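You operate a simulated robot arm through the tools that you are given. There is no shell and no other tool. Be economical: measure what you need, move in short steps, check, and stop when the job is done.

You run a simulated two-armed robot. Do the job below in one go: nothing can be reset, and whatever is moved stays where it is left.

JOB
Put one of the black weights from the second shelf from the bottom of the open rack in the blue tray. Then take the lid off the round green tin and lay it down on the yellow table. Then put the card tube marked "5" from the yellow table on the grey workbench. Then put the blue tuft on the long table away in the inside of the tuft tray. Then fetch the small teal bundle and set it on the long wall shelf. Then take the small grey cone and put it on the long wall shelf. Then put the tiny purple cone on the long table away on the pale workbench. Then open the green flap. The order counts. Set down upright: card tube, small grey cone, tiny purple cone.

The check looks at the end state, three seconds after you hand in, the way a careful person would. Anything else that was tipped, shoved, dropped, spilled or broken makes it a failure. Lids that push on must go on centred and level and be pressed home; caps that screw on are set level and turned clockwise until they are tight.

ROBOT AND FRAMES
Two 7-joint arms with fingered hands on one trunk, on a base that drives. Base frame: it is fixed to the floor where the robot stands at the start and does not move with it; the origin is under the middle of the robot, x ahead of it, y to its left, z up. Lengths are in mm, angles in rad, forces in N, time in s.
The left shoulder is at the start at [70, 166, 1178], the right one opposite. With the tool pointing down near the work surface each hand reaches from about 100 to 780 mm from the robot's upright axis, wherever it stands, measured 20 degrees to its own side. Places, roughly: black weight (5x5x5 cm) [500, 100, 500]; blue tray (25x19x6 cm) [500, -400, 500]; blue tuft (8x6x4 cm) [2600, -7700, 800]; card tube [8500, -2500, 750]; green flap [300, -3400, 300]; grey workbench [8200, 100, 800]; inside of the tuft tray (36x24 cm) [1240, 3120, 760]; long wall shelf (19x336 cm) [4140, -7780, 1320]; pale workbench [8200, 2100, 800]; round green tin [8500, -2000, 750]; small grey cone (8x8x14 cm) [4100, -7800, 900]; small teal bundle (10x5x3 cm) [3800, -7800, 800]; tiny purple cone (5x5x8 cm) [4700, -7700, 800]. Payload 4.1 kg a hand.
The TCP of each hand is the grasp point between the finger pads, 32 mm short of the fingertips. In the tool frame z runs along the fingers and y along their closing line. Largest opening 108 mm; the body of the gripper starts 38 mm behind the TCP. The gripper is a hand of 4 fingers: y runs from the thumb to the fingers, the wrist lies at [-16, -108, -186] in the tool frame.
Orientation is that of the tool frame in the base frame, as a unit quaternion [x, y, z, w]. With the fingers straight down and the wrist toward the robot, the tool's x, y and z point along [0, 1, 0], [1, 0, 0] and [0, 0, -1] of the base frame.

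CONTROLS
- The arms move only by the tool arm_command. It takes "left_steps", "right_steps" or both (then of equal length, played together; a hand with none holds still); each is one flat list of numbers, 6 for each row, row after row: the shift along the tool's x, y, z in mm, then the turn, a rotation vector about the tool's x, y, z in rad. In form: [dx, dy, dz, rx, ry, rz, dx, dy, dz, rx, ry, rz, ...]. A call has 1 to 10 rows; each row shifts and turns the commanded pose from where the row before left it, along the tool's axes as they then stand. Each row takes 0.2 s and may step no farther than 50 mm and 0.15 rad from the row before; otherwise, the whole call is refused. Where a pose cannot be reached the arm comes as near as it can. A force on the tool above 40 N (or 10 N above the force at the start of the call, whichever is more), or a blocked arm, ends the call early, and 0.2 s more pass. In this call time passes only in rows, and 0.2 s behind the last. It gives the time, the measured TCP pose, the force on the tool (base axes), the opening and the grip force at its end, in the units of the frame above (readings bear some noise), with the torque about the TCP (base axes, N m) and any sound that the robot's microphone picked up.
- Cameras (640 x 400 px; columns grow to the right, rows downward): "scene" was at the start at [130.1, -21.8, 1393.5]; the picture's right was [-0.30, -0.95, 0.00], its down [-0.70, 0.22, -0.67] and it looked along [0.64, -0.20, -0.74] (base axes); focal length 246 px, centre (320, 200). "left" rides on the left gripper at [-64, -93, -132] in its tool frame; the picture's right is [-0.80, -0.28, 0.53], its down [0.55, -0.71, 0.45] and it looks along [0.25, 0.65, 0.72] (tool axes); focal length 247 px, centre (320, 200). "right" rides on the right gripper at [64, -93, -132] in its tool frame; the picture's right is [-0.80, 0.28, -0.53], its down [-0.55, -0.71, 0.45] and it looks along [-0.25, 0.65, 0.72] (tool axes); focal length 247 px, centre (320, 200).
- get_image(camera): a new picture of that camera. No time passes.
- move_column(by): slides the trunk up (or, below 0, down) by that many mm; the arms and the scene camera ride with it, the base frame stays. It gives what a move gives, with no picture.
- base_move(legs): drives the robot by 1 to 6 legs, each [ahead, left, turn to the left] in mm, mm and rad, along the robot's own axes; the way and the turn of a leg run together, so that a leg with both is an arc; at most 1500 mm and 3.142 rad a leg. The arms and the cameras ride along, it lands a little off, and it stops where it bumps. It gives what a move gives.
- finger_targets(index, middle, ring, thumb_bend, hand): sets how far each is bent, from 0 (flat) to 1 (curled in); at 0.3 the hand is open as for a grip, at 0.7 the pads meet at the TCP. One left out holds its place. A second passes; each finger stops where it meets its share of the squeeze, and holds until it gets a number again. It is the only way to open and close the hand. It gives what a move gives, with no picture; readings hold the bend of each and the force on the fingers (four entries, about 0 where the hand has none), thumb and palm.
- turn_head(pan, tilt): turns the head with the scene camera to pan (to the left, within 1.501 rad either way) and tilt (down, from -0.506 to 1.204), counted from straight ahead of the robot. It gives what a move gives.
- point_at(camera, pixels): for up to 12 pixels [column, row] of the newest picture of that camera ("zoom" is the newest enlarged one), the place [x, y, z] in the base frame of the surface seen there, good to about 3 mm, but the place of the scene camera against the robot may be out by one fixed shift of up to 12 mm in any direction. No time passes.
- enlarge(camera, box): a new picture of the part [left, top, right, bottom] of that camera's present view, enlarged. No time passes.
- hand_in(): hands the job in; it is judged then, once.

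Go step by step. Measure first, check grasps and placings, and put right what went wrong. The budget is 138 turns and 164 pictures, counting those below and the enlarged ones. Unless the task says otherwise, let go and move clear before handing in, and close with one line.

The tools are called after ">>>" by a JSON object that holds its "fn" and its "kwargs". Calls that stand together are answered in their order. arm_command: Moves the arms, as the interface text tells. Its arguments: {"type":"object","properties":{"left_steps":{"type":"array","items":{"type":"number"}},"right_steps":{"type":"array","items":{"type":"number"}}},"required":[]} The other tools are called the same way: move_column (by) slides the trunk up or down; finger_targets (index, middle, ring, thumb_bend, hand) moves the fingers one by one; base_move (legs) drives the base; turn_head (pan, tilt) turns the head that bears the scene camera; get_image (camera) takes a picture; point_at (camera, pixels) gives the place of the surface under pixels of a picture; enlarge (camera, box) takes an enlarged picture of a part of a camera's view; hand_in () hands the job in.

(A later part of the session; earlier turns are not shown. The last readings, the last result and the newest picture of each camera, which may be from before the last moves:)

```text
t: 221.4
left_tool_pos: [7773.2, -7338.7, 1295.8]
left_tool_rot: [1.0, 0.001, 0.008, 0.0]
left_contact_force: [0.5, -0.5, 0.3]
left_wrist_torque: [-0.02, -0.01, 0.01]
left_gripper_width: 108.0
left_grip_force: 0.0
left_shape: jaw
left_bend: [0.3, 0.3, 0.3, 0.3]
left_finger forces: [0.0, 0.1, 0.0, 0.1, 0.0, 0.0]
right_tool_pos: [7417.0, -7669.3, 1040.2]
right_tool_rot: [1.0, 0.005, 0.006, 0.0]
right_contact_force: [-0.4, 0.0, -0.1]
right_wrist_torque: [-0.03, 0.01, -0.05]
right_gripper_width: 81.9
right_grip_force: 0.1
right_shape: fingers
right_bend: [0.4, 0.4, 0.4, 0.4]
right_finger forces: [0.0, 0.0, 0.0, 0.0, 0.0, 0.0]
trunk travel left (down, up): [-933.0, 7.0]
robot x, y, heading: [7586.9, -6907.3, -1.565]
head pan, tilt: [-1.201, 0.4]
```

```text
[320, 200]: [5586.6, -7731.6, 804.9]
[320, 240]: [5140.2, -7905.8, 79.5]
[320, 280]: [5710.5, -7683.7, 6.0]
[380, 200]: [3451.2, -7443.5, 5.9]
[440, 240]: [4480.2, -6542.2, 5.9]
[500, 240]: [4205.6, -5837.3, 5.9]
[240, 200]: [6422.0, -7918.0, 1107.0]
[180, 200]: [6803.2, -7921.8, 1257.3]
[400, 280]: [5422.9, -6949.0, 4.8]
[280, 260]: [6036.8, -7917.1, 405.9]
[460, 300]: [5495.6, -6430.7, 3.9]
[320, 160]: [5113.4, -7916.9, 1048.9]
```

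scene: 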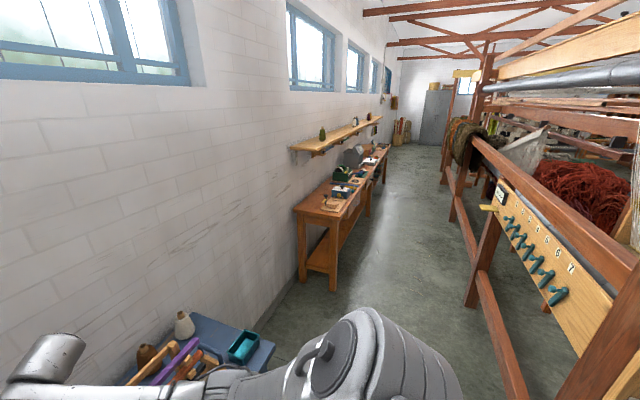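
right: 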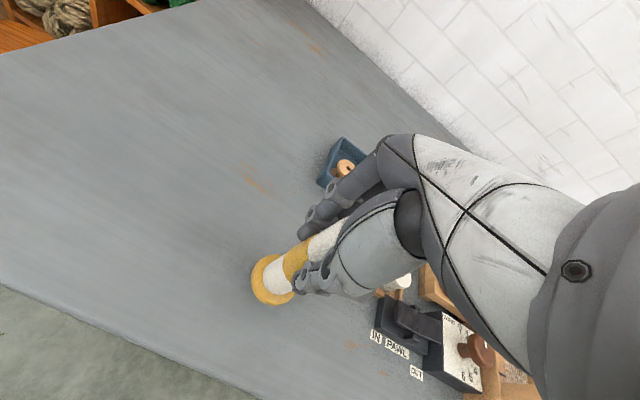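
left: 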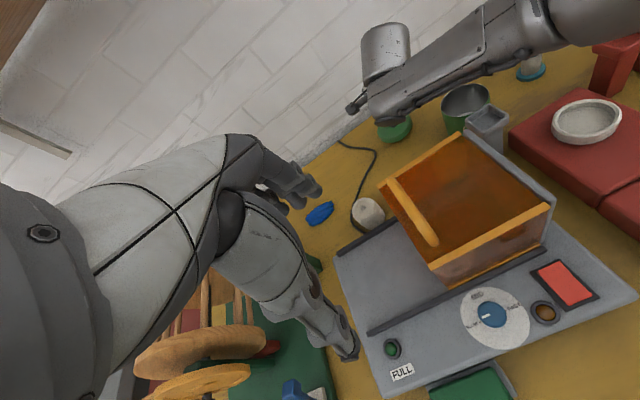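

The passage is open: long table front along y≈-7450, loom on the other side. I'll pull the right hand in 250 mm so it clears the table items, then strafe right toward the tuft (x≈2600).

>>> {"fn": "arm_command", "kwargs": {"right_steps": [0, -50, 0, 0, 0, 0, 0, -50, 0, 0, 0, 0, 0, -50, 0, 0, 0, 0, 0, -50, 0, 0, 0, 0, 0, -50, 0, 0, 0, 0]}}

>>> {"fn": "base_move", "kwargs": {"legs": [[0, -1400, -0.005], [0, -1400, 0], [0, -1000, 0], [0, -1000, 0]]}}

>>> {"fn": "turn_head", "kwargs": {"pan": -0.2, "tilt": 0.6}}

>>> {"fn": "get_image", "kwargs": {"camera": "scene"}}

```text
t: 222.6
left_tool_pos: [7772.8, -7334.2, 1297.4]
left_tool_rot: [1.0, 0.001, 0.009, 0.002]
left_contact_force: [-0.2, 0.8, 0.8]
left_wrist_torque: [-0.04, -0.02, 0.0]
left_gripper_width: 108.0
left_grip_force: 0.0
left_shape: jaw
left_bend: [0.3, 0.3, 0.3, 0.3]
left_finger forces: [0.0, 0.0, 0.1, 0.0, 0.1, 0.0]
right_tool_pos: [7415.6, -7415.9, 1044.3]
right_tool_rot: [1.0, 0.006, 0.007, 0.001]
right_contact_force: [0.9, 0.4, 0.9]
right_wrist_torque: [0.0, 0.01, 0.0]
right_gripper_width: 82.2
right_grip_force: 0.0
right_shape: fingers
right_bend: [0.4, 0.4, 0.4, 0.4]
right_finger forces: [0.1, 0.0, 0.0, 0.0, 0.0, 0.0]
trunk travel left (down, up): [-933.0, 7.0]
robot x, y, heading: [7584.4, -6908.7, -1.568]
head pan, tilt: [-1.201, 0.4]
```

```text
t: 246.1
left_tool_pos: [2897.8, -7379.1, 1296.7]
left_tool_rot: [1.0, -0.012, 0.007, 0.001]
left_contact_force: [0.0, -1.0, -0.9]
left_wrist_torque: [0.02, -0.01, 0.0]
left_gripper_width: 107.9
left_grip_force: 0.1
left_shape: jaw
left_bend: [0.3, 0.3, 0.3, 0.3]
left_finger forces: [0.0, 0.1, 0.1, 0.0, 0.0, 0.1]
right_tool_pos: [2537.8, -7450.5, 1042.7]
right_tool_rot: [1.0, -0.008, 0.006, -0.001]
right_contact_force: [-0.4, 0.3, 0.5]
right_wrist_torque: [0.01, 0.05, 0.0]
right_gripper_width: 82.2
right_grip_force: 0.1
right_shape: fingers
right_bend: [0.4, 0.4, 0.4, 0.4]
right_finger forces: [0.0, 0.1, 0.0, 0.0, 0.1, 0.0]
trunk travel left (down, up): [-933.0, 7.0]
robot x, y, heading: [2721.5, -6943.3, -1.595]
head pan, tilt: [-1.201, 0.4]
```

```text
t: 247.3
left_tool_pos: [2896.1, -7378.8, 1296.3]
left_tool_rot: [1.0, -0.013, 0.008, 0.001]
left_contact_force: [0.5, -0.2, -0.2]
left_wrist_torque: [0.0, 0.01, -0.03]
left_gripper_width: 107.9
left_grip_force: 0.1
left_shape: jaw
left_bend: [0.3, 0.3, 0.3, 0.3]
left_finger forces: [0.0, 0.0, 0.0, 0.0, 0.0, 0.1]
right_tool_pos: [2536.2, -7450.6, 1043.2]
right_tool_rot: [1.0, -0.008, 0.006, 0.0]
right_contact_force: [0.3, -1.1, -0.2]
right_wrist_torque: [-0.01, 0.01, 0.0]
right_gripper_width: 82.3
right_grip_force: 0.1
right_shape: fingers
right_bend: [0.4, 0.4, 0.4, 0.4]
right_finger forces: [0.0, 0.0, 0.0, 0.0, 0.1, 0.1]
trunk travel left (down, up): [-933.0, 7.0]
robot x, y, heading: [2721.4, -6944.7, -1.595]
head pan, tilt: [-0.201, 0.6]
```

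```text
79 pictures are left
```

scene: 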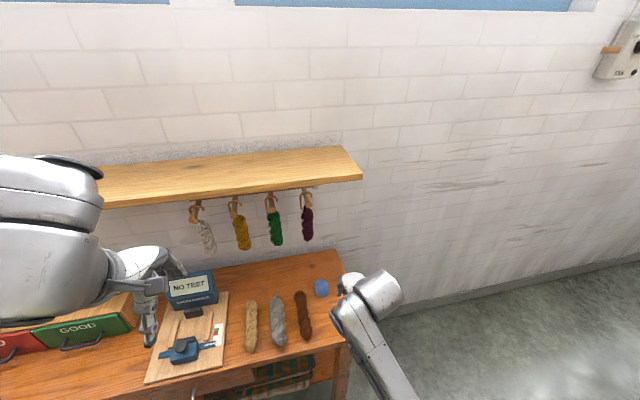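

The blue tuft is at (321,288) near the table end. I'll measure it.

>>> {"fn": "point_at", "kwargs": {"camera": "scene", "pixels": [[321, 282], [321, 292], [316, 288], [327, 288], [330, 310], [305, 295], [335, 265], [345, 340]]}}

>>> {"fn": "get_image", "kwargs": {"camera": "right"}}

>>> {"fn": "enlarge", "kwargs": {"camera": "scene", "box": [280, 255, 360, 305]}}

```text
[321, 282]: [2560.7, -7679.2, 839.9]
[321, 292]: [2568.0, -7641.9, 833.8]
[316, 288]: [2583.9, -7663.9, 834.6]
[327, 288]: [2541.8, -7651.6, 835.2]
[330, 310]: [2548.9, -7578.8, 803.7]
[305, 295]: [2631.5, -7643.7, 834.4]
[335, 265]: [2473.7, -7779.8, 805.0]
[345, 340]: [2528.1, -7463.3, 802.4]
```

```text
78 pictures are left
```

right: 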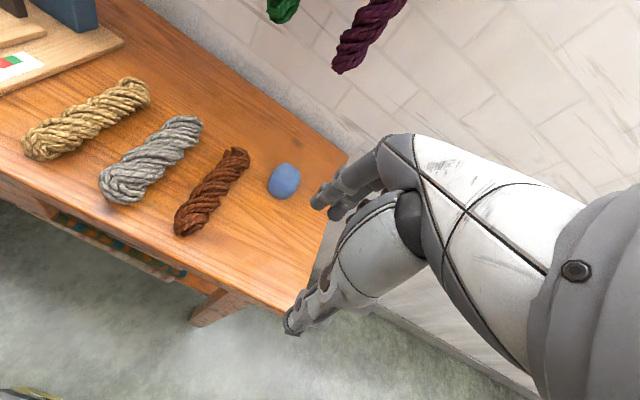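

```text
8.00 times, centred on (320, 280) of scene
```

zoom: 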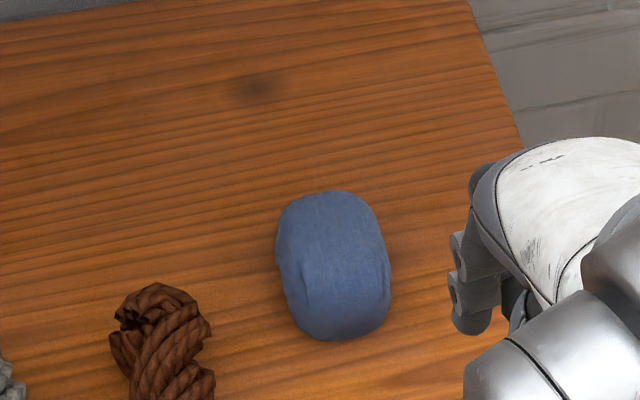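

Tuft centre ≈[2563,-7660], long axis toward the wall. I'll open the hand and move above it.

>>> {"fn": "finger_targets", "kwargs": {"hand": "right", "index": 0.3, "middle": 0.3, "ring": 0.3, "thumb_bend": 0.3}}

>>> {"fn": "arm_command", "kwargs": {"right_steps": [6, 41, 25, 0, 0, 0, 6, 41, 25, 0, 0, 0, 6, 41, 25, 0, 0, 0, 6, 41, 25, 0, 0, 0, 6, 41, 25, 0, 0, 0]}}

>>> {"fn": "get_image", "kwargs": {"camera": "right"}}

>>> {"fn": "point_at", "kwargs": {"camera": "right", "pixels": [[285, 250], [290, 270], [270, 260], [300, 250], [290, 230], [250, 220], [230, 300], [310, 270]]}}

```text
t: 248.3
left_tool_pos: [2896.4, -7379.3, 1296.6]
left_tool_rot: [1.0, -0.012, 0.009, 0.001]
left_contact_force: [-0.4, -0.4, 0.1]
left_wrist_torque: [-0.02, 0.02, 0.02]
left_gripper_width: 108.2
left_grip_force: 0.1
left_shape: jaw
left_bend: [0.3, 0.3, 0.3, 0.3]
left_finger forces: [0.0, 0.0, 0.0, 0.1, 0.1, 0.1]
right_tool_pos: [2535.9, -7452.1, 1043.7]
right_tool_rot: [1.0, -0.008, 0.006, 0.0]
right_contact_force: [-0.3, 1.7, -0.1]
right_wrist_torque: [0.01, -0.01, 0.0]
right_gripper_width: 108.3
right_grip_force: 0.1
right_shape: fingers
right_bend: [0.3, 0.3, 0.3, 0.3]
right_finger forces: [0.0, 0.1, 0.1, 0.0, 0.1, 0.1]
trunk travel left (down, up): [-933.0, 7.0]
robot x, y, heading: [2718.9, -6942.1, -1.595]
head pan, tilt: [-0.201, 0.6]
```

```text
t: 249.5
left_tool_pos: [2897.0, -7382.7, 1295.3]
left_tool_rot: [1.0, -0.013, 0.007, 0.0]
left_contact_force: [-0.1, -0.2, 0.0]
left_wrist_torque: [-0.01, -0.01, 0.04]
left_gripper_width: 108.0
left_grip_force: 0.1
left_shape: jaw
left_bend: [0.3, 0.3, 0.3, 0.3]
left_finger forces: [0.0, 0.0, 0.1, 0.1, 0.0, 0.0]
right_tool_pos: [2566.8, -7659.4, 917.3]
right_tool_rot: [1.0, -0.007, 0.006, -0.001]
right_contact_force: [-0.9, -1.4, 0.0]
right_wrist_torque: [0.0, 0.0, 0.02]
right_gripper_width: 108.4
right_grip_force: 0.2
right_shape: fingers
right_bend: [0.3, 0.3, 0.3, 0.3]
right_finger forces: [0.0, 0.0, 0.1, 0.1, 0.0, 0.0]
trunk travel left (down, up): [-933.0, 7.0]
robot x, y, heading: [2721.1, -6944.3, -1.597]
head pan, tilt: [-0.201, 0.6]
```

```text
76 pictures are left
```

right: 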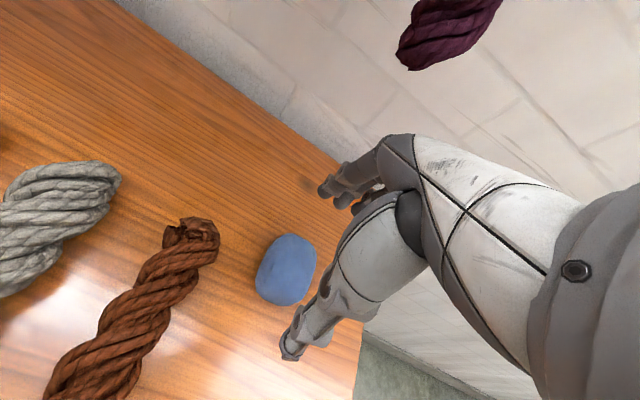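

```text
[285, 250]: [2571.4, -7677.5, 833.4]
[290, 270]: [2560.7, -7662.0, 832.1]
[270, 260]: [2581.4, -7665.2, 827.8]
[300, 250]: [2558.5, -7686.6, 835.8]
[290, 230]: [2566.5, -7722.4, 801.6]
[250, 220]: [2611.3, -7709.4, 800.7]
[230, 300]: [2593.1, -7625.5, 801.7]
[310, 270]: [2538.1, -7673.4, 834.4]
```

Centre ≈[2563,-7666], table z≈801. I'll lower to TCP z≈838 and close.

>>> {"fn": "arm_command", "kwargs": {"right_steps": [-3, 6, 27, 0, 0, 0, 0, 0, 27, 0, 0, 0, 0, 0, 25, 0, 0, 0]}}

>>> {"fn": "finger_targets", "kwargs": {"hand": "right", "index": 0.7, "middle": 0.7, "ring": 0.7, "thumb_bend": 0.7}}

>>> {"fn": "arm_command", "kwargs": {"right_steps": [0, 0, -20, 0, 0, 0, 0, 0, -40, 0, 0, 0, 0, 0, -40, 0, 0, 0]}}

>>> {"fn": "get_image", "kwargs": {"camera": "right"}}

```text
t: 250.3
left_tool_pos: [2896.0, -7379.2, 1296.8]
left_tool_rot: [1.0, -0.012, 0.007, 0.001]
left_contact_force: [-0.2, 0.7, -0.2]
left_wrist_torque: [-0.02, -0.01, -0.01]
left_gripper_width: 108.0
left_grip_force: 0.0
left_shape: jaw
left_bend: [0.3, 0.3, 0.3, 0.3]
left_finger forces: [0.0, 0.0, 0.1, 0.0, 0.0, 0.0]
right_tool_pos: [2566.0, -7662.9, 839.5]
right_tool_rot: [1.0, -0.007, 0.007, 0.0]
right_contact_force: [-0.1, 0.5, 0.3]
right_wrist_torque: [-0.01, 0.04, 0.0]
right_gripper_width: 108.1
right_grip_force: 0.1
right_shape: fingers
right_bend: [0.3, 0.3, 0.3, 0.3]
right_finger forces: [0.0, 0.0, 0.0, 0.0, 0.1, 0.1]
trunk travel left (down, up): [-933.0, 7.0]
robot x, y, heading: [2721.5, -6944.1, -1.599]
head pan, tilt: [-0.201, 0.6]
```

```text
t: 251.3
left_tool_pos: [2897.8, -7379.3, 1296.3]
left_tool_rot: [1.0, -0.013, 0.007, 0.001]
left_contact_force: [0.2, 0.3, -0.3]
left_wrist_torque: [-0.02, -0.01, 0.03]
left_gripper_width: 108.1
left_grip_force: 0.0
left_shape: jaw
left_bend: [0.3, 0.3, 0.3, 0.3]
left_finger forces: [0.0, 0.0, 0.0, 0.0, 0.0, 0.0]
right_tool_pos: [2564.0, -7662.8, 839.1]
right_tool_rot: [1.0, -0.008, 0.007, 0.0]
right_contact_force: [0.0, -1.6, 1.8]
right_wrist_torque: [-0.12, 0.04, 0.04]
right_gripper_width: 70.3
right_grip_force: 23.1
right_shape: fingers
right_bend: [0.54, 0.55, 0.55, 0.42]
right_finger forces: [7.1, 7.5, 7.1, 0.0, 23.2, 0.0]
trunk travel left (down, up): [-933.0, 7.0]
robot x, y, heading: [2718.0, -6942.5, -1.594]
head pan, tilt: [-0.201, 0.6]
```

```text
t: 252.1
left_tool_pos: [2896.5, -7379.4, 1296.4]
left_tool_rot: [1.0, -0.012, 0.008, 0.001]
left_contact_force: [0.1, -0.3, 0.5]
left_wrist_torque: [-0.01, -0.01, 0.0]
left_gripper_width: 108.1
left_grip_force: 0.0
left_shape: jaw
left_bend: [0.3, 0.3, 0.3, 0.3]
left_finger forces: [0.0, 0.1, 0.1, 0.0, 0.1, 0.1]
right_tool_pos: [2563.0, -7662.0, 940.1]
right_tool_rot: [1.0, -0.007, 0.006, -0.001]
right_contact_force: [0.7, 0.3, -0.1]
right_wrist_torque: [0.04, 0.0, -0.01]
right_gripper_width: 70.4
right_grip_force: 22.5
right_shape: fingers
right_bend: [0.54, 0.55, 0.56, 0.42]
right_finger forces: [6.8, 7.5, 7.0, 0.1, 23.0, 0.1]
trunk travel left (down, up): [-933.0, 7.0]
robot x, y, heading: [2719.9, -6944.9, -1.594]
head pan, tilt: [-0.201, 0.6]
```

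```text
75 pictures are left
```

right: 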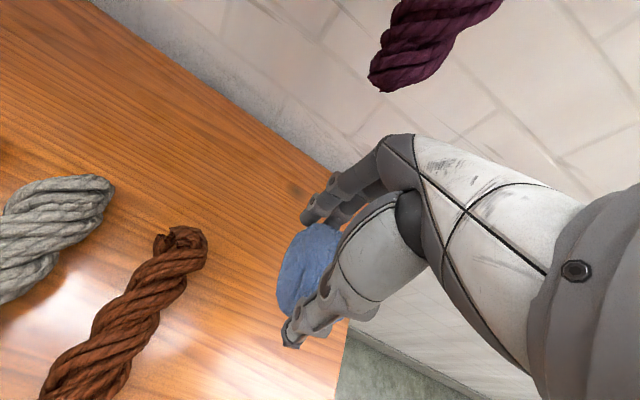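

The tuft is held firmly (22 N). I'll pull it back over the floor and look to the right for the way out.

>>> {"fn": "arm_command", "kwargs": {"right_steps": [0, -48, -10, 0, 0, 0, 0, -48, -10, 0, 0, 0, 0, -48, -10, 0, 0, 0, 0, -48, -10, 0, 0, 0, 0, -48, -10, 0, 0, 0]}}

>>> {"fn": "turn_head", "kwargs": {"pan": -1.5, "tilt": 0.3}}

>>> {"fn": "get_image", "kwargs": {"camera": "scene"}}

>>> {"fn": "point_at", "kwargs": {"camera": "scene", "pixels": [[320, 200], [320, 240], [260, 220], [380, 200], [420, 200], [460, 200], [500, 200], [540, 200], [580, 200], [620, 240], [500, 280], [580, 280]]}}

```text
t: 253.3
left_tool_pos: [2895.7, -7377.6, 1296.8]
left_tool_rot: [1.0, -0.012, 0.007, 0.002]
left_contact_force: [0.2, 0.5, 0.1]
left_wrist_torque: [0.02, 0.0, 0.0]
left_gripper_width: 108.0
left_grip_force: 0.0
left_shape: jaw
left_bend: [0.3, 0.3, 0.3, 0.3]
left_finger forces: [0.0, 0.0, 0.0, 0.0, 0.0, 0.1]
right_tool_pos: [2544.0, -7423.4, 992.2]
right_tool_rot: [1.0, -0.006, -0.018, 0.008]
right_contact_force: [0.8, 0.2, -0.2]
right_wrist_torque: [0.0, -0.03, 0.01]
right_gripper_width: 70.3
right_grip_force: 22.5
right_shape: fingers
right_bend: [0.55, 0.55, 0.56, 0.42]
right_finger forces: [6.8, 7.4, 7.4, 0.0, 22.9, 0.1]
trunk travel left (down, up): [-933.0, 7.0]
robot x, y, heading: [2718.9, -6943.1, -1.596]
head pan, tilt: [-0.201, 0.6]
```

```text
t: 254.8
left_tool_pos: [2896.4, -7379.5, 1296.4]
left_tool_rot: [1.0, -0.012, 0.007, 0.001]
left_contact_force: [0.0, 0.3, 0.1]
left_wrist_torque: [-0.02, -0.01, 0.03]
left_gripper_width: 107.9
left_grip_force: 0.0
left_shape: jaw
left_bend: [0.3, 0.3, 0.3, 0.3]
left_finger forces: [0.0, 0.0, 0.0, 0.0, 0.0, 0.0]
right_tool_pos: [2544.8, -7422.3, 986.1]
right_tool_rot: [1.0, -0.005, -0.018, 0.002]
right_contact_force: [-0.5, -0.1, 0.0]
right_wrist_torque: [0.01, 0.04, -0.03]
right_gripper_width: 70.4
right_grip_force: 22.2
right_shape: fingers
right_bend: [0.55, 0.55, 0.56, 0.42]
right_finger forces: [6.9, 7.6, 7.2, 0.0, 22.8, 0.0]
trunk travel left (down, up): [-933.0, 7.0]
robot x, y, heading: [2720.1, -6942.5, -1.592]
head pan, tilt: [-1.499, 0.3]
```

```text
74 pictures are left
```

scene: 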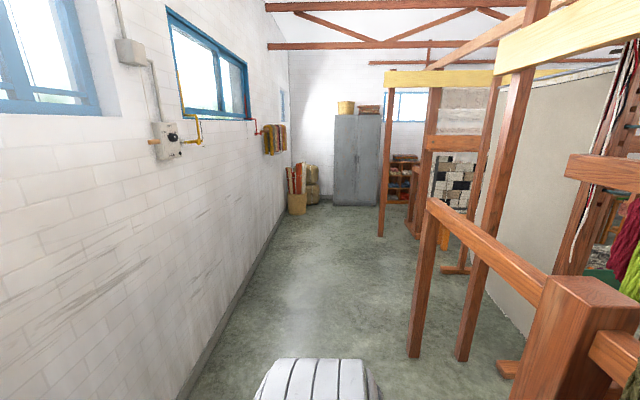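

```text
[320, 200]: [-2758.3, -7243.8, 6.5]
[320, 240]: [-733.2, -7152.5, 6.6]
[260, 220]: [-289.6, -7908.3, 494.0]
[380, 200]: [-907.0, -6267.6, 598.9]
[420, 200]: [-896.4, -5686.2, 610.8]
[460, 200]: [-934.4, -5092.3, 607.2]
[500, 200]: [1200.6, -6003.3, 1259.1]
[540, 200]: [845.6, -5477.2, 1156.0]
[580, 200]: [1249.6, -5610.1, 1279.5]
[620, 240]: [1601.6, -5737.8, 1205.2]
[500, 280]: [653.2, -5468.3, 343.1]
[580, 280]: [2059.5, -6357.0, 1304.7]
```

The left way is cluttered by frames, so I'll return by the known route: strafe back along the passage, then out past the loom.

>>> {"fn": "base_move", "kwargs": {"legs": [[0, 1400, 0.021], [0, 1400, 0], [0, 1030, 0], [0, 1030, 0], [-1400, 0, 0], [-440, 0, 0]]}}

```text
t: 287.1
left_tool_pos: [7751.7, -5473.5, 1296.1]
left_tool_rot: [1.0, 0.015, 0.008, 0.0]
left_contact_force: [0.5, 0.1, 1.2]
left_wrist_torque: [-0.03, -0.03, -0.01]
left_gripper_width: 108.0
left_grip_force: 0.0
left_shape: jaw
left_bend: [0.3, 0.3, 0.3, 0.3]
left_finger forces: [0.0, 0.0, 0.0, 0.0, 0.0, 0.1]
right_tool_pos: [7402.4, -5533.6, 984.3]
right_tool_rot: [1.0, 0.021, -0.017, -0.001]
right_contact_force: [-0.4, 1.0, -0.5]
right_wrist_torque: [-0.03, 0.03, -0.03]
right_gripper_width: 70.1
right_grip_force: 22.6
right_shape: fingers
right_bend: [0.55, 0.55, 0.56, 0.42]
right_finger forces: [6.8, 7.6, 7.4, 0.0, 22.6, 0.1]
trunk travel left (down, up): [-933.0, 7.0]
robot x, y, heading: [7550.9, -5052.6, -1.54]
head pan, tilt: [-1.499, 0.3]
```

>>> {"fn": "base_move", "kwargs": {"legs": [[-1430, -281, 0], [-1430, -281, 0], [0, 0, 1.54], [-1000, 1000, 0], [-1300, 400, 0]]}}

>>> {"fn": "turn_head", "kwargs": {"pan": 1.0, "tilt": 0.3}}

```text
t: 318.1
left_tool_pos: [5170.5, -505.1, 1295.8]
left_tool_rot: [0.727, 0.686, 0.006, -0.005]
left_contact_force: [0.0, 0.2, 0.4]
left_wrist_torque: [-0.02, 0.0, -0.03]
left_gripper_width: 107.9
left_grip_force: 0.1
left_shape: jaw
left_bend: [0.3, 0.3, 0.3, 0.3]
left_finger forces: [0.0, 0.0, 0.0, 0.0, 0.0, 0.1]
right_tool_pos: [5199.0, -856.8, 983.7]
right_tool_rot: [0.723, 0.691, -0.015, 0.013]
right_contact_force: [-0.2, 0.0, 0.4]
right_wrist_torque: [0.04, 0.01, -0.02]
right_gripper_width: 69.6
right_grip_force: 21.5
right_shape: fingers
right_bend: [0.55, 0.55, 0.56, 0.42]
right_finger forces: [6.5, 7.1, 7.5, 0.1, 22.0, 0.0]
trunk travel left (down, up): [-933.0, 7.0]
robot x, y, heading: [4729.5, -667.0, -0.054]
head pan, tilt: [-1.499, 0.3]
```

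```text
t: 320.3
left_tool_pos: [5170.2, -504.5, 1295.6]
left_tool_rot: [0.727, 0.686, 0.007, -0.005]
left_contact_force: [-0.7, 0.5, 0.3]
left_wrist_torque: [0.02, 0.0, -0.02]
left_gripper_width: 107.8
left_grip_force: 0.1
left_shape: jaw
left_bend: [0.3, 0.3, 0.3, 0.3]
left_finger forces: [0.0, 0.0, 0.0, 0.0, 0.1, 0.1]
right_tool_pos: [5197.9, -858.0, 984.2]
right_tool_rot: [0.723, 0.69, -0.016, 0.012]
right_contact_force: [-0.5, 0.9, -0.5]
right_wrist_torque: [0.01, 0.01, -0.02]
right_gripper_width: 69.7
right_grip_force: 21.8
right_shape: fingers
right_bend: [0.55, 0.55, 0.56, 0.42]
right_finger forces: [6.6, 7.2, 7.5, 0.0, 21.9, 0.0]
trunk travel left (down, up): [-933.0, 7.0]
robot x, y, heading: [4727.0, -669.4, -0.057]
head pan, tilt: [1.0, 0.3]
```

>>> {"fn": "base_move", "kwargs": {"legs": [[0, -120, 0.056], [-1250, 0, 0], [-1320, 0, 0], [0, 0, 1.571]]}}

>>> {"fn": "turn_head", "kwargs": {"pan": 0.1, "tilt": 0.3}}

>>> {"fn": "get_image", "kwargs": {"camera": "scene"}}

>>> {"fn": "point_at", "kwargs": {"camera": "scene", "pixels": [[320, 200], [320, 240], [240, 200], [380, 200], [440, 200], [160, 200], [500, 240], [200, 160], [260, 160], [320, 160], [320, 280], [420, 280]]}}

```text
t: 337.4
left_tool_pos: [1960.6, -475.6, 1296.6]
left_tool_rot: [-0.028, 1.0, 0.0, -0.008]
left_contact_force: [-0.2, -1.2, -0.4]
left_wrist_torque: [-0.01, 0.03, 0.03]
left_gripper_width: 107.9
left_grip_force: 0.1
left_shape: jaw
left_bend: [0.3, 0.3, 0.3, 0.3]
left_finger forces: [0.1, 0.0, 0.0, 0.0, 0.0, 0.1]
right_tool_pos: [2308.7, -407.2, 983.7]
right_tool_rot: [-0.036, 0.999, -0.001, 0.02]
right_contact_force: [-0.9, -0.3, 0.4]
right_wrist_torque: [-0.03, 0.0, 0.03]
right_gripper_width: 69.1
right_grip_force: 21.4
right_shape: fingers
right_bend: [0.55, 0.56, 0.56, 0.42]
right_finger forces: [6.4, 7.2, 7.7, 0.2, 21.2, 0.0]
trunk travel left (down, up): [-933.0, 7.0]
robot x, y, heading: [2173.0, -893.7, 1.634]
head pan, tilt: [1.0, 0.3]
```

```text
t: 338.6
left_tool_pos: [1959.6, -475.6, 1296.0]
left_tool_rot: [-0.028, 1.0, 0.0, -0.007]
left_contact_force: [0.1, 0.2, 0.0]
left_wrist_torque: [0.0, 0.03, 0.01]
left_gripper_width: 107.8
left_grip_force: 0.1
left_shape: jaw
left_bend: [0.3, 0.3, 0.3, 0.3]
left_finger forces: [0.1, 0.0, 0.1, 0.0, 0.0, 0.0]
right_tool_pos: [2309.6, -407.1, 984.1]
right_tool_rot: [-0.036, 0.999, -0.001, 0.019]
right_contact_force: [0.0, -0.2, 0.0]
right_wrist_torque: [-0.04, 0.02, 0.01]
right_gripper_width: 68.8
right_grip_force: 20.8
right_shape: fingers
right_bend: [0.55, 0.56, 0.56, 0.42]
right_finger forces: [6.4, 7.1, 7.6, 0.0, 21.2, 0.0]
trunk travel left (down, up): [-933.0, 7.0]
robot x, y, heading: [2173.1, -894.5, 1.627]
head pan, tilt: [0.099, 0.3]
```

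```text
73 pictures are left
```

scene: 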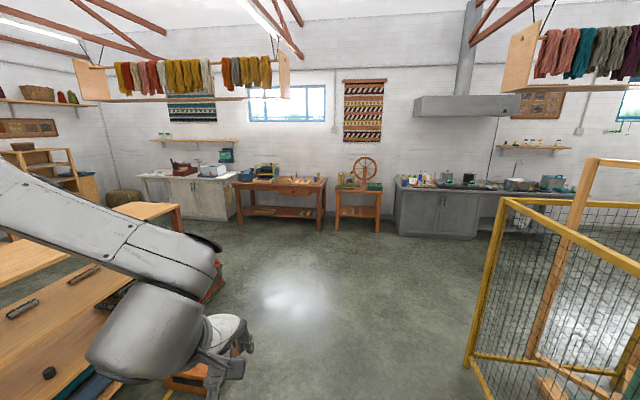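

```text
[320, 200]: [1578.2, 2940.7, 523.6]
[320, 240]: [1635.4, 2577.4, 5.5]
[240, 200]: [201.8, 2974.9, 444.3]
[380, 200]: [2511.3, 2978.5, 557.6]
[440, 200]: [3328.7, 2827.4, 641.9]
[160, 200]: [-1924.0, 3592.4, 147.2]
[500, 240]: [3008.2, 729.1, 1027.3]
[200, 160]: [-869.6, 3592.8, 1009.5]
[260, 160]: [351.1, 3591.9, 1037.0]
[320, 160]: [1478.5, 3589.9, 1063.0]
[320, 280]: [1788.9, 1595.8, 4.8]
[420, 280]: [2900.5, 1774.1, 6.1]
```

The tuft-tray table is at (285,195), spanning x≈300–1600 with its front at y≈2880. I'll drive up and over to it.

>>> {"fn": "base_move", "kwargs": {"legs": [[1300, -60, -0.056], [1200, 0, 0], [600, 1000, 0]]}}

>>> {"fn": "turn_head", "kwargs": {"pan": -0.2, "tilt": 0.6}}

>>> {"fn": "get_image", "kwargs": {"camera": "scene"}}

```text
t: 356.5
left_tool_pos: [1040.6, 2690.7, 1295.9]
left_tool_rot: [0.011, 1.0, 0.001, -0.007]
left_contact_force: [1.1, -0.1, 0.7]
left_wrist_torque: [0.0, 0.04, 0.0]
left_gripper_width: 108.2
left_grip_force: 0.0
left_shape: jaw
left_bend: [0.3, 0.3, 0.3, 0.3]
left_finger forces: [0.1, 0.1, 0.0, 0.0, 0.0, 0.0]
right_tool_pos: [1394.0, 2733.4, 984.5]
right_tool_rot: [0.003, 1.0, -0.001, 0.019]
right_contact_force: [0.1, 0.1, 0.3]
right_wrist_torque: [0.0, 0.0, 0.01]
right_gripper_width: 69.1
right_grip_force: 21.5
right_shape: fingers
right_bend: [0.55, 0.56, 0.56, 0.42]
right_finger forces: [6.4, 7.1, 7.8, 0.0, 21.2, 0.1]
trunk travel left (down, up): [-933.0, 7.0]
robot x, y, heading: [1219.4, 2255.1, 1.554]
head pan, tilt: [0.099, 0.3]
```

```text
t: 357.3
left_tool_pos: [1040.5, 2691.7, 1296.2]
left_tool_rot: [0.01, 1.0, 0.001, -0.007]
left_contact_force: [0.1, -0.5, -0.1]
left_wrist_torque: [-0.02, 0.01, 0.01]
left_gripper_width: 108.0
left_grip_force: 0.1
left_shape: jaw
left_bend: [0.3, 0.3, 0.3, 0.3]
left_finger forces: [0.0, 0.0, 0.1, 0.1, 0.0, 0.1]
right_tool_pos: [1393.4, 2733.9, 982.4]
right_tool_rot: [0.002, 1.0, -0.002, 0.02]
right_contact_force: [-0.8, 0.4, -0.1]
right_wrist_torque: [-0.03, 0.01, -0.03]
right_gripper_width: 69.1
right_grip_force: 21.3
right_shape: fingers
right_bend: [0.55, 0.56, 0.56, 0.42]
right_finger forces: [6.4, 7.1, 7.7, 0.0, 21.1, 0.0]
trunk travel left (down, up): [-933.0, 7.0]
robot x, y, heading: [1218.9, 2256.7, 1.544]
head pan, tilt: [-0.201, 0.6]
```

```text
72 pictures are left
```

scene: 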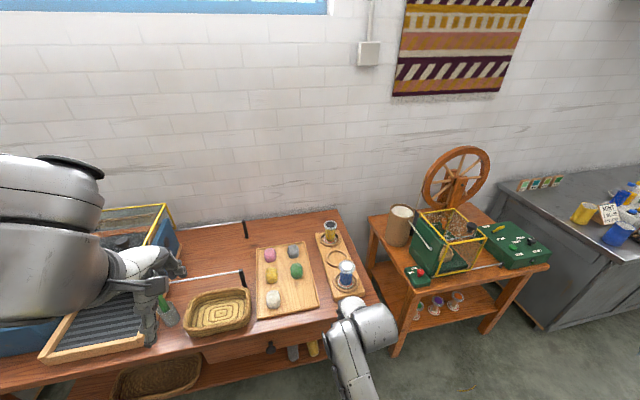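

The tuft tray is at (287,283), holding pink, grey, yellow, green and white tufts, with a free place at about (301,296). I'll measure it.

>>> {"fn": "enlarge", "kwargs": {"camera": "scene", "box": [240, 230, 368, 330]}}

>>> {"fn": "point_at", "kwargs": {"camera": "scene", "pixels": [[301, 296], [273, 299], [297, 270], [292, 251], [258, 320], [317, 305], [302, 246], [257, 251], [346, 272], [310, 282], [297, 305], [335, 290]]}}

```text
4.00 times, centred on (304, 280) of scene
```

zoom: 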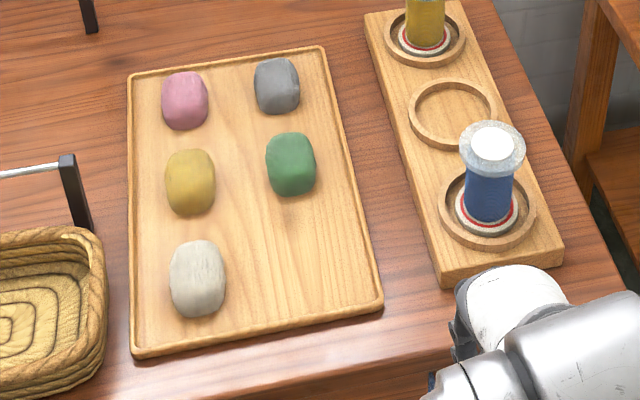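

```text
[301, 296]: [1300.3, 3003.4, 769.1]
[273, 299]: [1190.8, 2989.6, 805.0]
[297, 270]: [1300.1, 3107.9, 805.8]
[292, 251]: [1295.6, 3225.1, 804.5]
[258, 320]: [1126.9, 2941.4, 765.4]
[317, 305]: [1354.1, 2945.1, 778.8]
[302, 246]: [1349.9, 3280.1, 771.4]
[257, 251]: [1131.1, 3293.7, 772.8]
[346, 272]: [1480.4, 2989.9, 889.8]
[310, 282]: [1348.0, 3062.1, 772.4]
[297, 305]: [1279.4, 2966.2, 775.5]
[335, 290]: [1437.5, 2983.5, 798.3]
```

The free place centre is about [1300,3008] on the tray floor z≈766. I'll nudge the base and level the hand so the tuft is above it.

>>> {"fn": "base_move", "kwargs": {"legs": [[200, 80, 0.027]]}}

>>> {"fn": "arm_command", "kwargs": {"right_steps": [0, 38, 30, 0, 0.04, 0, 0, 38, 30, 0, 0, 0]}}

>>> {"fn": "get_image", "kwargs": {"camera": "right"}}

>>> {"fn": "get_image", "kwargs": {"camera": "scene"}}

```text
t: 359.0
left_tool_pos: [952.0, 2880.4, 1297.9]
left_tool_rot: [-0.003, 1.0, 0.002, -0.007]
left_contact_force: [0.1, 0.3, 0.7]
left_wrist_torque: [0.01, -0.01, 0.0]
left_gripper_width: 107.8
left_grip_force: 0.1
left_shape: jaw
left_bend: [0.3, 0.3, 0.3, 0.3]
left_finger forces: [0.0, 0.0, 0.0, 0.0, 0.0, 0.0]
right_tool_pos: [1303.6, 2933.7, 984.9]
right_tool_rot: [-0.01, 1.0, 0.0, 0.019]
right_contact_force: [0.5, -0.8, -0.2]
right_wrist_torque: [0.01, 0.02, 0.01]
right_gripper_width: 69.2
right_grip_force: 21.6
right_shape: fingers
right_bend: [0.55, 0.56, 0.56, 0.42]
right_finger forces: [6.3, 7.1, 7.7, 0.0, 21.2, 0.0]
trunk travel left (down, up): [-933.0, 7.0]
robot x, y, heading: [1140.5, 2454.4, 1.582]
head pan, tilt: [-0.201, 0.6]
```

```text
t: 359.6
left_tool_pos: [952.3, 2885.1, 1296.7]
left_tool_rot: [-0.002, 1.0, 0.002, -0.007]
left_contact_force: [0.3, 0.1, -0.3]
left_wrist_torque: [-0.01, 0.0, -0.02]
left_gripper_width: 107.8
left_grip_force: 0.0
left_shape: jaw
left_bend: [0.3, 0.3, 0.3, 0.3]
left_finger forces: [0.0, 0.1, 0.0, 0.0, 0.0, 0.0]
right_tool_pos: [1302.3, 3011.8, 921.6]
right_tool_rot: [-0.009, 1.0, -0.001, -0.003]
right_contact_force: [0.5, 0.5, 0.6]
right_wrist_torque: [0.01, -0.01, -0.01]
right_gripper_width: 68.9
right_grip_force: 21.0
right_shape: fingers
right_bend: [0.55, 0.56, 0.56, 0.42]
right_finger forces: [6.5, 7.2, 7.9, 0.0, 21.1, 0.0]
trunk travel left (down, up): [-933.0, 7.0]
robot x, y, heading: [1138.5, 2450.8, 1.578]
head pan, tilt: [-0.201, 0.6]
```

```text
70 pictures are left
```

right: 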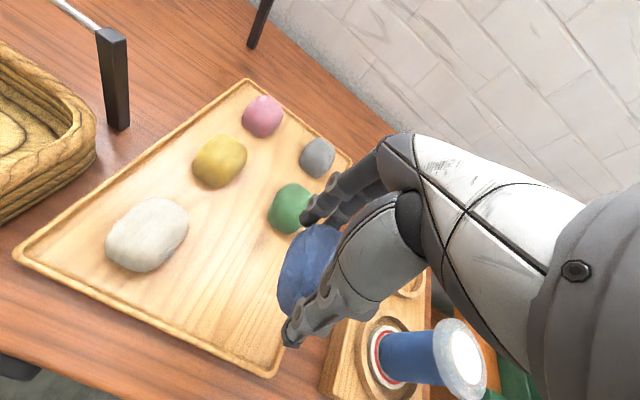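

```text
69 pictures are left
```

scene: 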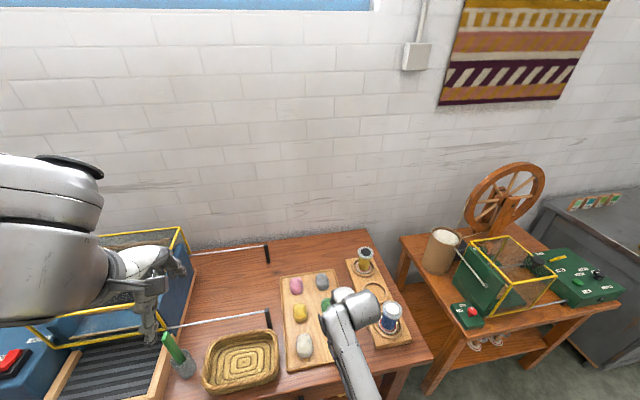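

I'll measure the green tuft's near edge and the front rim with the hand camera.

>>> {"fn": "point_at", "kwargs": {"camera": "right", "pixels": [[290, 205], [278, 228], [300, 225], [230, 290], [265, 372], [240, 352], [200, 250], [240, 345], [300, 355], [150, 235]]}}

```text
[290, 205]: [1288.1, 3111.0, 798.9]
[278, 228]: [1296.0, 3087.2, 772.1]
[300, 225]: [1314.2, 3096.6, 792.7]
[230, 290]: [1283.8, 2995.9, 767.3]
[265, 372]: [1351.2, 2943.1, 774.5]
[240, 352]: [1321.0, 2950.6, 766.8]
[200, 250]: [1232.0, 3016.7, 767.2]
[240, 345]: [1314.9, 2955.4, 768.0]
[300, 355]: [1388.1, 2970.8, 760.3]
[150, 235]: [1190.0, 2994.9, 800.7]
```

Green's near edge is y≈3080, floor 767. I'll lower to about z 806 at y≈3014 and release with a small opening.

>>> {"fn": "arm_command", "kwargs": {"right_steps": [0, 2, 30, 0, 0, 0, 0, 0, 30, 0, 0, 0, 0, 0, 30, 0, 0, 0, 0, 0, 20, 0, 0, 0, 0, 0, 5, 0, 0, 0]}}

>>> {"fn": "finger_targets", "kwargs": {"hand": "right", "index": 0.46, "middle": 0.46, "ring": 0.46, "thumb_bend": 0.35}}

>>> {"fn": "arm_command", "kwargs": {"right_steps": [0, 0, -15, 0, 0, 0, 0, 0, -25, 0, 0, 0, 0, 0, -40, 0, 0, 0, 0, 0, -40, 0, 0, 0, 0, 0, -40, 0, 0, 0]}}

>>> {"fn": "get_image", "kwargs": {"camera": "right"}}

```text
t: 360.8
left_tool_pos: [951.3, 2884.2, 1295.7]
left_tool_rot: [-0.003, 1.0, 0.001, -0.008]
left_contact_force: [0.6, -0.7, 0.0]
left_wrist_torque: [0.01, -0.01, 0.01]
left_gripper_width: 107.8
left_grip_force: 0.1
left_shape: jaw
left_bend: [0.3, 0.3, 0.3, 0.3]
left_finger forces: [0.1, 0.0, 0.0, 0.1, 0.0, 0.0]
right_tool_pos: [1301.6, 3013.6, 808.1]
right_tool_rot: [-0.01, 1.0, 0.0, -0.001]
right_contact_force: [-0.2, 0.2, -0.3]
right_wrist_torque: [0.02, -0.03, -0.01]
right_gripper_width: 69.0
right_grip_force: 21.2
right_shape: fingers
right_bend: [0.56, 0.56, 0.56, 0.42]
right_finger forces: [6.6, 7.1, 8.0, 0.0, 20.8, 0.0]
trunk travel left (down, up): [-933.0, 7.0]
robot x, y, heading: [1143.6, 2454.2, 1.581]
head pan, tilt: [-0.201, 0.6]
```

```text
t: 361.8
left_tool_pos: [951.2, 2882.6, 1296.0]
left_tool_rot: [-0.004, 1.0, 0.001, -0.008]
left_contact_force: [-0.6, -0.1, 0.5]
left_wrist_torque: [0.01, -0.01, 0.0]
left_gripper_width: 108.1
left_grip_force: 0.1
left_shape: jaw
left_bend: [0.3, 0.3, 0.3, 0.3]
left_finger forces: [0.0, 0.1, 0.0, 0.0, 0.0, 0.0]
right_tool_pos: [1301.7, 3013.5, 808.3]
right_tool_rot: [-0.01, 1.0, -0.002, -0.001]
right_contact_force: [0.4, -0.1, 0.5]
right_wrist_torque: [-0.04, 0.02, 0.01]
right_gripper_width: 81.0
right_grip_force: 0.2
right_shape: fingers
right_bend: [0.46, 0.46, 0.46, 0.35]
right_finger forces: [0.0, 0.0, 0.0, 0.0, 0.0, 0.0]
trunk travel left (down, up): [-933.0, 7.0]
robot x, y, heading: [1139.9, 2451.2, 1.581]
head pan, tilt: [-0.201, 0.6]
```

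```text
t: 363.0
left_tool_pos: [952.1, 2883.5, 1296.4]
left_tool_rot: [-0.004, 1.0, 0.0, -0.007]
left_contact_force: [0.5, -0.2, -0.2]
left_wrist_torque: [0.0, 0.02, -0.02]
left_gripper_width: 107.9
left_grip_force: 0.1
left_shape: jaw
left_bend: [0.3, 0.3, 0.3, 0.3]
left_finger forces: [0.0, 0.0, 0.0, 0.0, 0.0, 0.0]
right_tool_pos: [1305.3, 3012.8, 966.6]
right_tool_rot: [-0.011, 1.0, -0.004, 0.002]
right_contact_force: [0.5, -1.0, -0.4]
right_wrist_torque: [0.01, 0.02, 0.03]
right_gripper_width: 80.7
right_grip_force: 0.1
right_shape: fingers
right_bend: [0.46, 0.46, 0.46, 0.35]
right_finger forces: [0.1, 0.0, 0.0, 0.0, 0.1, 0.0]
trunk travel left (down, up): [-933.0, 7.0]
robot x, y, heading: [1141.4, 2452.4, 1.58]
head pan, tilt: [-0.201, 0.6]
```

```text
68 pictures are left
```

right: 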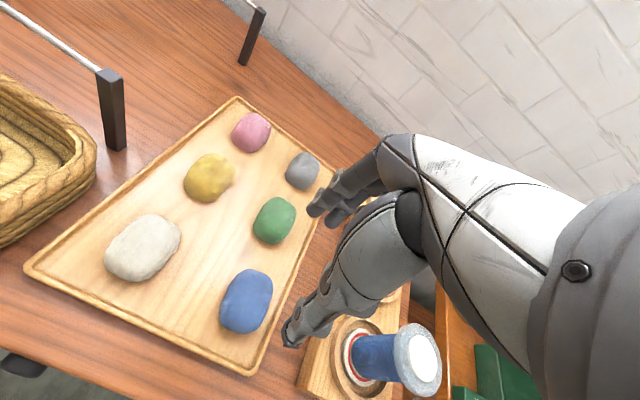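

The blue tuft sits in the tray. Now back to the long table by the same route; I'll first retract the hand.

>>> {"fn": "arm_command", "kwargs": {"right_steps": [0, -48, 0, 0, 0, 0, 0, -48, 0, 0, 0, 0, 0, -48, 0, 0, 0, 0, 0, -48, 0, 0, 0, 0, 0, -48, 0, 0, 0, 0]}}

>>> {"fn": "base_move", "kwargs": {"legs": [[-600, -1000, -0.01], [-1300, 0, 0], [-1350, 0, 0], [0, 0, -1.571]]}}

```text
t: 364.2
left_tool_pos: [950.4, 2880.5, 1297.1]
left_tool_rot: [-0.003, 1.0, 0.003, -0.008]
left_contact_force: [0.2, -0.3, -0.4]
left_wrist_torque: [0.0, -0.02, 0.02]
left_gripper_width: 108.2
left_grip_force: 0.0
left_shape: jaw
left_bend: [0.3, 0.3, 0.3, 0.3]
left_finger forces: [0.2, 0.0, 0.0, 0.1, 0.0, 0.1]
right_tool_pos: [1321.8, 2777.4, 970.8]
right_tool_rot: [-0.025, 0.999, 0.007, 0.023]
right_contact_force: [-0.1, -0.6, -0.3]
right_wrist_torque: [0.02, 0.02, 0.01]
right_gripper_width: 81.3
right_grip_force: 0.1
right_shape: fingers
right_bend: [0.46, 0.46, 0.46, 0.35]
right_finger forces: [0.0, 0.0, 0.0, 0.0, 0.0, 0.0]
trunk travel left (down, up): [-933.0, 7.0]
robot x, y, heading: [1138.9, 2454.1, 1.576]
head pan, tilt: [-0.201, 0.6]
```

```text
t: 386.4
left_tool_pos: [2582.8, -606.3, 1295.7]
left_tool_rot: [0.707, 0.707, 0.007, -0.005]
left_contact_force: [-0.6, 0.3, 0.5]
left_wrist_torque: [-0.01, -0.02, 0.01]
left_gripper_width: 108.1
left_grip_force: 0.1
left_shape: jaw
left_bend: [0.3, 0.3, 0.3, 0.3]
left_finger forces: [0.0, 0.0, 0.1, 0.1, 0.0, 0.0]
right_tool_pos: [2465.6, -973.8, 965.4]
right_tool_rot: [0.691, 0.722, -0.019, 0.011]
right_contact_force: [-0.2, 0.7, -0.1]
right_wrist_torque: [-0.01, 0.0, 0.04]
right_gripper_width: 81.0
right_grip_force: 0.2
right_shape: fingers
right_bend: [0.46, 0.46, 0.46, 0.35]
right_finger forces: [0.0, 0.0, 0.1, 0.1, 0.0, 0.0]
trunk travel left (down, up): [-933.0, 7.0]
robot x, y, heading: [2150.6, -792.2, 0.004]
head pan, tilt: [-0.201, 0.6]
```

>>> {"fn": "base_move", "kwargs": {"legs": [[1300, 0, -0.004], [1300, 0, 0], [1100, -450, 0], [1000, -1000, 0], [0, 0, -1.571]]}}

```text
t: 415.0
left_tool_pos: [6997.9, -2721.0, 1296.1]
left_tool_rot: [1.0, -0.005, 0.008, 0.001]
left_contact_force: [-0.4, 0.4, 0.5]
left_wrist_torque: [0.0, -0.03, 0.01]
left_gripper_width: 107.9
left_grip_force: 0.0
left_shape: jaw
left_bend: [0.3, 0.3, 0.3, 0.3]
left_finger forces: [0.0, 0.1, 0.0, 0.0, 0.0, 0.0]
right_tool_pos: [6632.5, -2601.0, 965.3]
right_tool_rot: [1.0, 0.017, -0.023, -0.007]
right_contact_force: [0.2, 0.1, -0.3]
right_wrist_torque: [0.01, 0.04, 0.03]
right_gripper_width: 81.0
right_grip_force: 0.1
right_shape: fingers
right_bend: [0.46, 0.46, 0.46, 0.35]
right_finger forces: [0.1, 0.1, 0.1, 0.1, 0.0, 0.0]
trunk travel left (down, up): [-933.0, 7.0]
robot x, y, heading: [6817.8, -2288.2, -1.577]
head pan, tilt: [-0.201, 0.6]
```

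>>> {"fn": "base_move", "kwargs": {"legs": [[1400, 390, 0.006], [1362, 390, 0], [1400, 0, 0], [440, 0, 0], [0, -1400, 0], [0, -1400, 0]]}}

>>> {"fn": "turn_head", "kwargs": {"pan": -0.4, "tilt": 0.55}}

>>> {"fn": "get_image", "kwargs": {"camera": "scene"}}

```text
t: 450.8
left_tool_pos: [5027.6, -7286.9, 1295.6]
left_tool_rot: [1.0, -0.007, 0.007, 0.001]
left_contact_force: [-0.6, -0.4, 0.1]
left_wrist_torque: [-0.03, 0.0, -0.02]
left_gripper_width: 108.0
left_grip_force: 0.1
left_shape: jaw
left_bend: [0.3, 0.3, 0.3, 0.3]
left_finger forces: [0.1, 0.1, 0.0, 0.1, 0.0, 0.0]
right_tool_pos: [4660.6, -7164.0, 965.7]
right_tool_rot: [1.0, 0.016, -0.023, -0.007]
right_contact_force: [0.2, 0.2, -0.3]
right_wrist_torque: [0.0, -0.02, 0.01]
right_gripper_width: 81.2
right_grip_force: 0.0
right_shape: fingers
right_bend: [0.46, 0.46, 0.46, 0.35]
right_finger forces: [0.0, 0.0, 0.0, 0.1, 0.0, 0.0]
trunk travel left (down, up): [-933.0, 7.0]
robot x, y, heading: [4844.6, -6852.8, -1.585]
head pan, tilt: [-0.201, 0.6]
```

```text
t: 451.5
left_tool_pos: [5027.6, -7287.5, 1296.5]
left_tool_rot: [1.0, -0.006, 0.008, 0.001]
left_contact_force: [0.2, -0.2, 0.2]
left_wrist_torque: [-0.02, -0.02, -0.01]
left_gripper_width: 108.0
left_grip_force: 0.1
left_shape: jaw
left_bend: [0.3, 0.3, 0.3, 0.3]
left_finger forces: [0.0, 0.1, 0.0, 0.1, 0.0, 0.0]
right_tool_pos: [4660.3, -7163.9, 965.2]
right_tool_rot: [1.0, 0.017, -0.022, -0.007]
right_contact_force: [-0.1, 0.0, -0.1]
right_wrist_torque: [0.03, -0.01, 0.02]
right_gripper_width: 81.2
right_grip_force: 0.0
right_shape: fingers
right_bend: [0.46, 0.46, 0.46, 0.35]
right_finger forces: [0.0, 0.0, 0.0, 0.1, 0.1, 0.0]
trunk travel left (down, up): [-933.0, 7.0]
robot x, y, heading: [4845.0, -6852.9, -1.581]
head pan, tilt: [-0.4, 0.55]
```

```text
67 pictures are left
```

scene: 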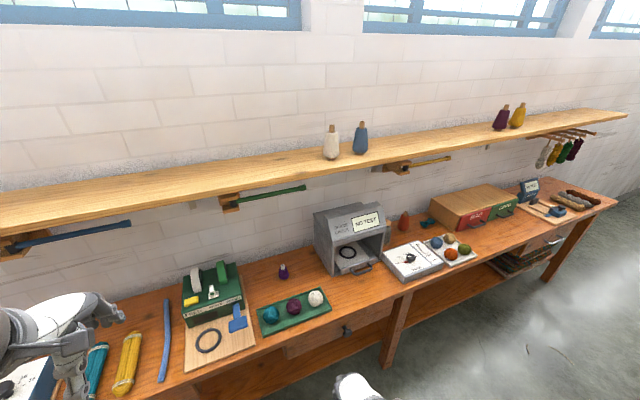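

I see a tiny purple cone at (283,271), a brown cone at (404,222) and something teal at (427,222). I'll enlarge these parts.

>>> {"fn": "enlarge", "kwargs": {"camera": "scene", "box": [260, 190, 480, 310]}}

>>> {"fn": "point_at", "kwargs": {"camera": "scene", "pixels": [[283, 271], [404, 222], [427, 223], [350, 255], [320, 215], [330, 140], [361, 135], [400, 165], [440, 155], [390, 230]]}}

```text
2.91 times, centred on (370, 250) of scene
```

zoom: 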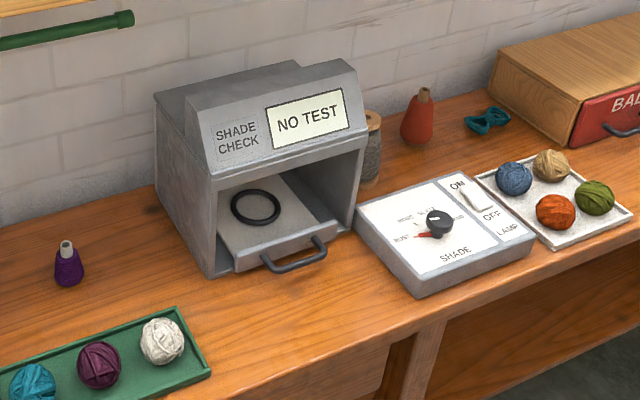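

```text
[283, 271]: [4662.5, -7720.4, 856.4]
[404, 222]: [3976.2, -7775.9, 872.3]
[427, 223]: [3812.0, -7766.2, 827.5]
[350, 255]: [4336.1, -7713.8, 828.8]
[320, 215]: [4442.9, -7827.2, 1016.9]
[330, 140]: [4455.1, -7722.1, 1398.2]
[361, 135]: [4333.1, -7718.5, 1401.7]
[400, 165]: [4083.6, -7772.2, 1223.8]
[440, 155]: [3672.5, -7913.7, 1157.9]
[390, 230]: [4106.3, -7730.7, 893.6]
```

The small grey cone stands just right of the SHADE CHECK box (~[4106,-7760]), and the teal bundle is at [3812,-7766]. I'll move in front of the bundle and extend the right hand above it.

>>> {"fn": "base_move", "kwargs": {"legs": [[0, -850, 0.012], [150, 0, 0]]}}

>>> {"fn": "arm_command", "kwargs": {"right_steps": [0, 42, 0, 0, 0.046, 0, 0, 45, 0, 0, 0, 0, 0, 45, 0, 0, 0, 0, 0, 45, 0, 0, 0, 0, 0, 45, 0, 0, 0, 0, 0, 45, 0, 0, 0, 0, 0, 45, 0, 0, 0, 0, 0, 45, 0, 0, 0, 0, 0, 45, 0, 0, 0, 0, 0, 45, 0, 0, 0, 0]}}

>>> {"fn": "get_image", "kwargs": {"camera": "right"}}

>>> {"fn": "get_image", "kwargs": {"camera": "scene"}}

```text
t: 457.0
left_tool_pos: [4185.8, -7430.1, 1297.4]
left_tool_rot: [1.0, 0.0, 0.008, 0.003]
left_contact_force: [0.0, 0.2, 0.8]
left_wrist_torque: [-0.02, 0.02, 0.01]
left_gripper_width: 108.2
left_grip_force: 0.0
left_shape: jaw
left_bend: [0.3, 0.3, 0.3, 0.3]
left_finger forces: [0.0, 0.1, 0.1, 0.1, 0.1, 0.1]
right_tool_pos: [3815.9, -7313.1, 966.3]
right_tool_rot: [0.999, 0.023, -0.023, -0.006]
right_contact_force: [0.0, -0.2, 0.0]
right_wrist_torque: [0.0, -0.01, 0.01]
right_gripper_width: 81.3
right_grip_force: 0.1
right_shape: fingers
right_bend: [0.46, 0.46, 0.46, 0.35]
right_finger forces: [0.1, 0.0, 0.0, 0.1, 0.0, 0.1]
trunk travel left (down, up): [-933.0, 7.0]
robot x, y, heading: [3998.9, -7002.2, -1.57]
head pan, tilt: [-0.4, 0.55]
```

```text
t: 459.2
left_tool_pos: [4186.1, -7433.5, 1295.9]
left_tool_rot: [1.0, 0.001, 0.008, 0.0]
left_contact_force: [0.2, 0.7, 0.0]
left_wrist_torque: [0.01, -0.01, 0.02]
left_gripper_width: 108.1
left_grip_force: 0.0
left_shape: jaw
left_bend: [0.3, 0.3, 0.3, 0.3]
left_finger forces: [0.0, 0.0, 0.1, 0.0, 0.1, 0.0]
right_tool_pos: [3837.3, -7764.1, 957.2]
right_tool_rot: [1.0, 0.023, 0.0, -0.009]
right_contact_force: [0.5, -0.5, -0.4]
right_wrist_torque: [0.02, -0.02, 0.01]
right_gripper_width: 81.0
right_grip_force: 0.2
right_shape: fingers
right_bend: [0.46, 0.46, 0.46, 0.35]
right_finger forces: [0.0, 0.0, 0.0, 0.0, 0.1, 0.1]
trunk travel left (down, up): [-933.0, 7.0]
robot x, y, heading: [3998.9, -7001.7, -1.567]
head pan, tilt: [-0.4, 0.55]
```

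```text
65 pictures are left
```

right: 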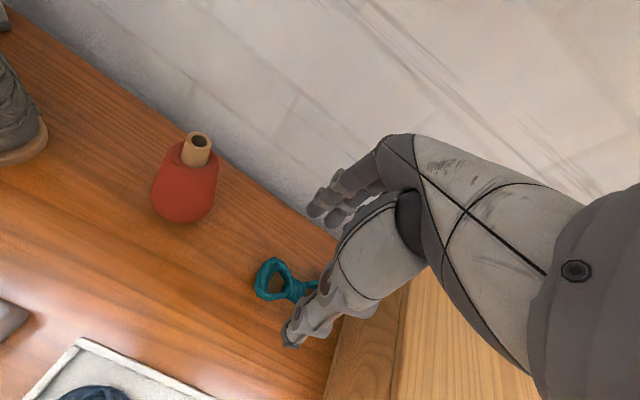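

```text
64 pictures are left
```

scene: 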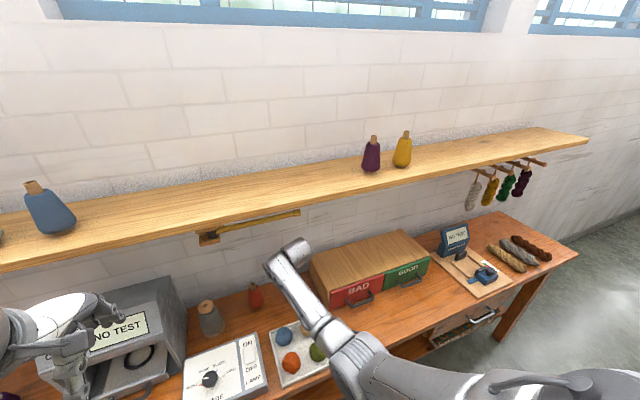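

The bundle lies along x at (290,283); I'll measure it to centre the grasp.

>>> {"fn": "point_at", "kwargs": {"camera": "right", "pixels": [[262, 280], [270, 262], [285, 280], [295, 290], [310, 285], [275, 298], [250, 260], [240, 320], [350, 340], [295, 275]]}}

>>> {"fn": "enlarge", "kwargs": {"camera": "right", "box": [230, 240, 358, 320]}}

```text
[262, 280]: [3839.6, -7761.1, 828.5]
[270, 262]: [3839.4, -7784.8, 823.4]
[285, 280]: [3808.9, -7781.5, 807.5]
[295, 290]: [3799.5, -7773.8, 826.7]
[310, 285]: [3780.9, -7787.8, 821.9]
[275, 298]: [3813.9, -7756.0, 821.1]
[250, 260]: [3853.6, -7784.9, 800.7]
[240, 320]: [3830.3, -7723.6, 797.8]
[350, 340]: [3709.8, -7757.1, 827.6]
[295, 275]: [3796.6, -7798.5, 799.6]
```

```text
5.00 times, centred on (294, 280) of right
```

zoom: 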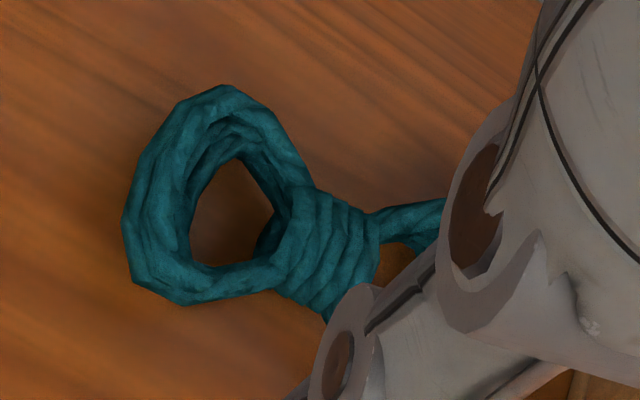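

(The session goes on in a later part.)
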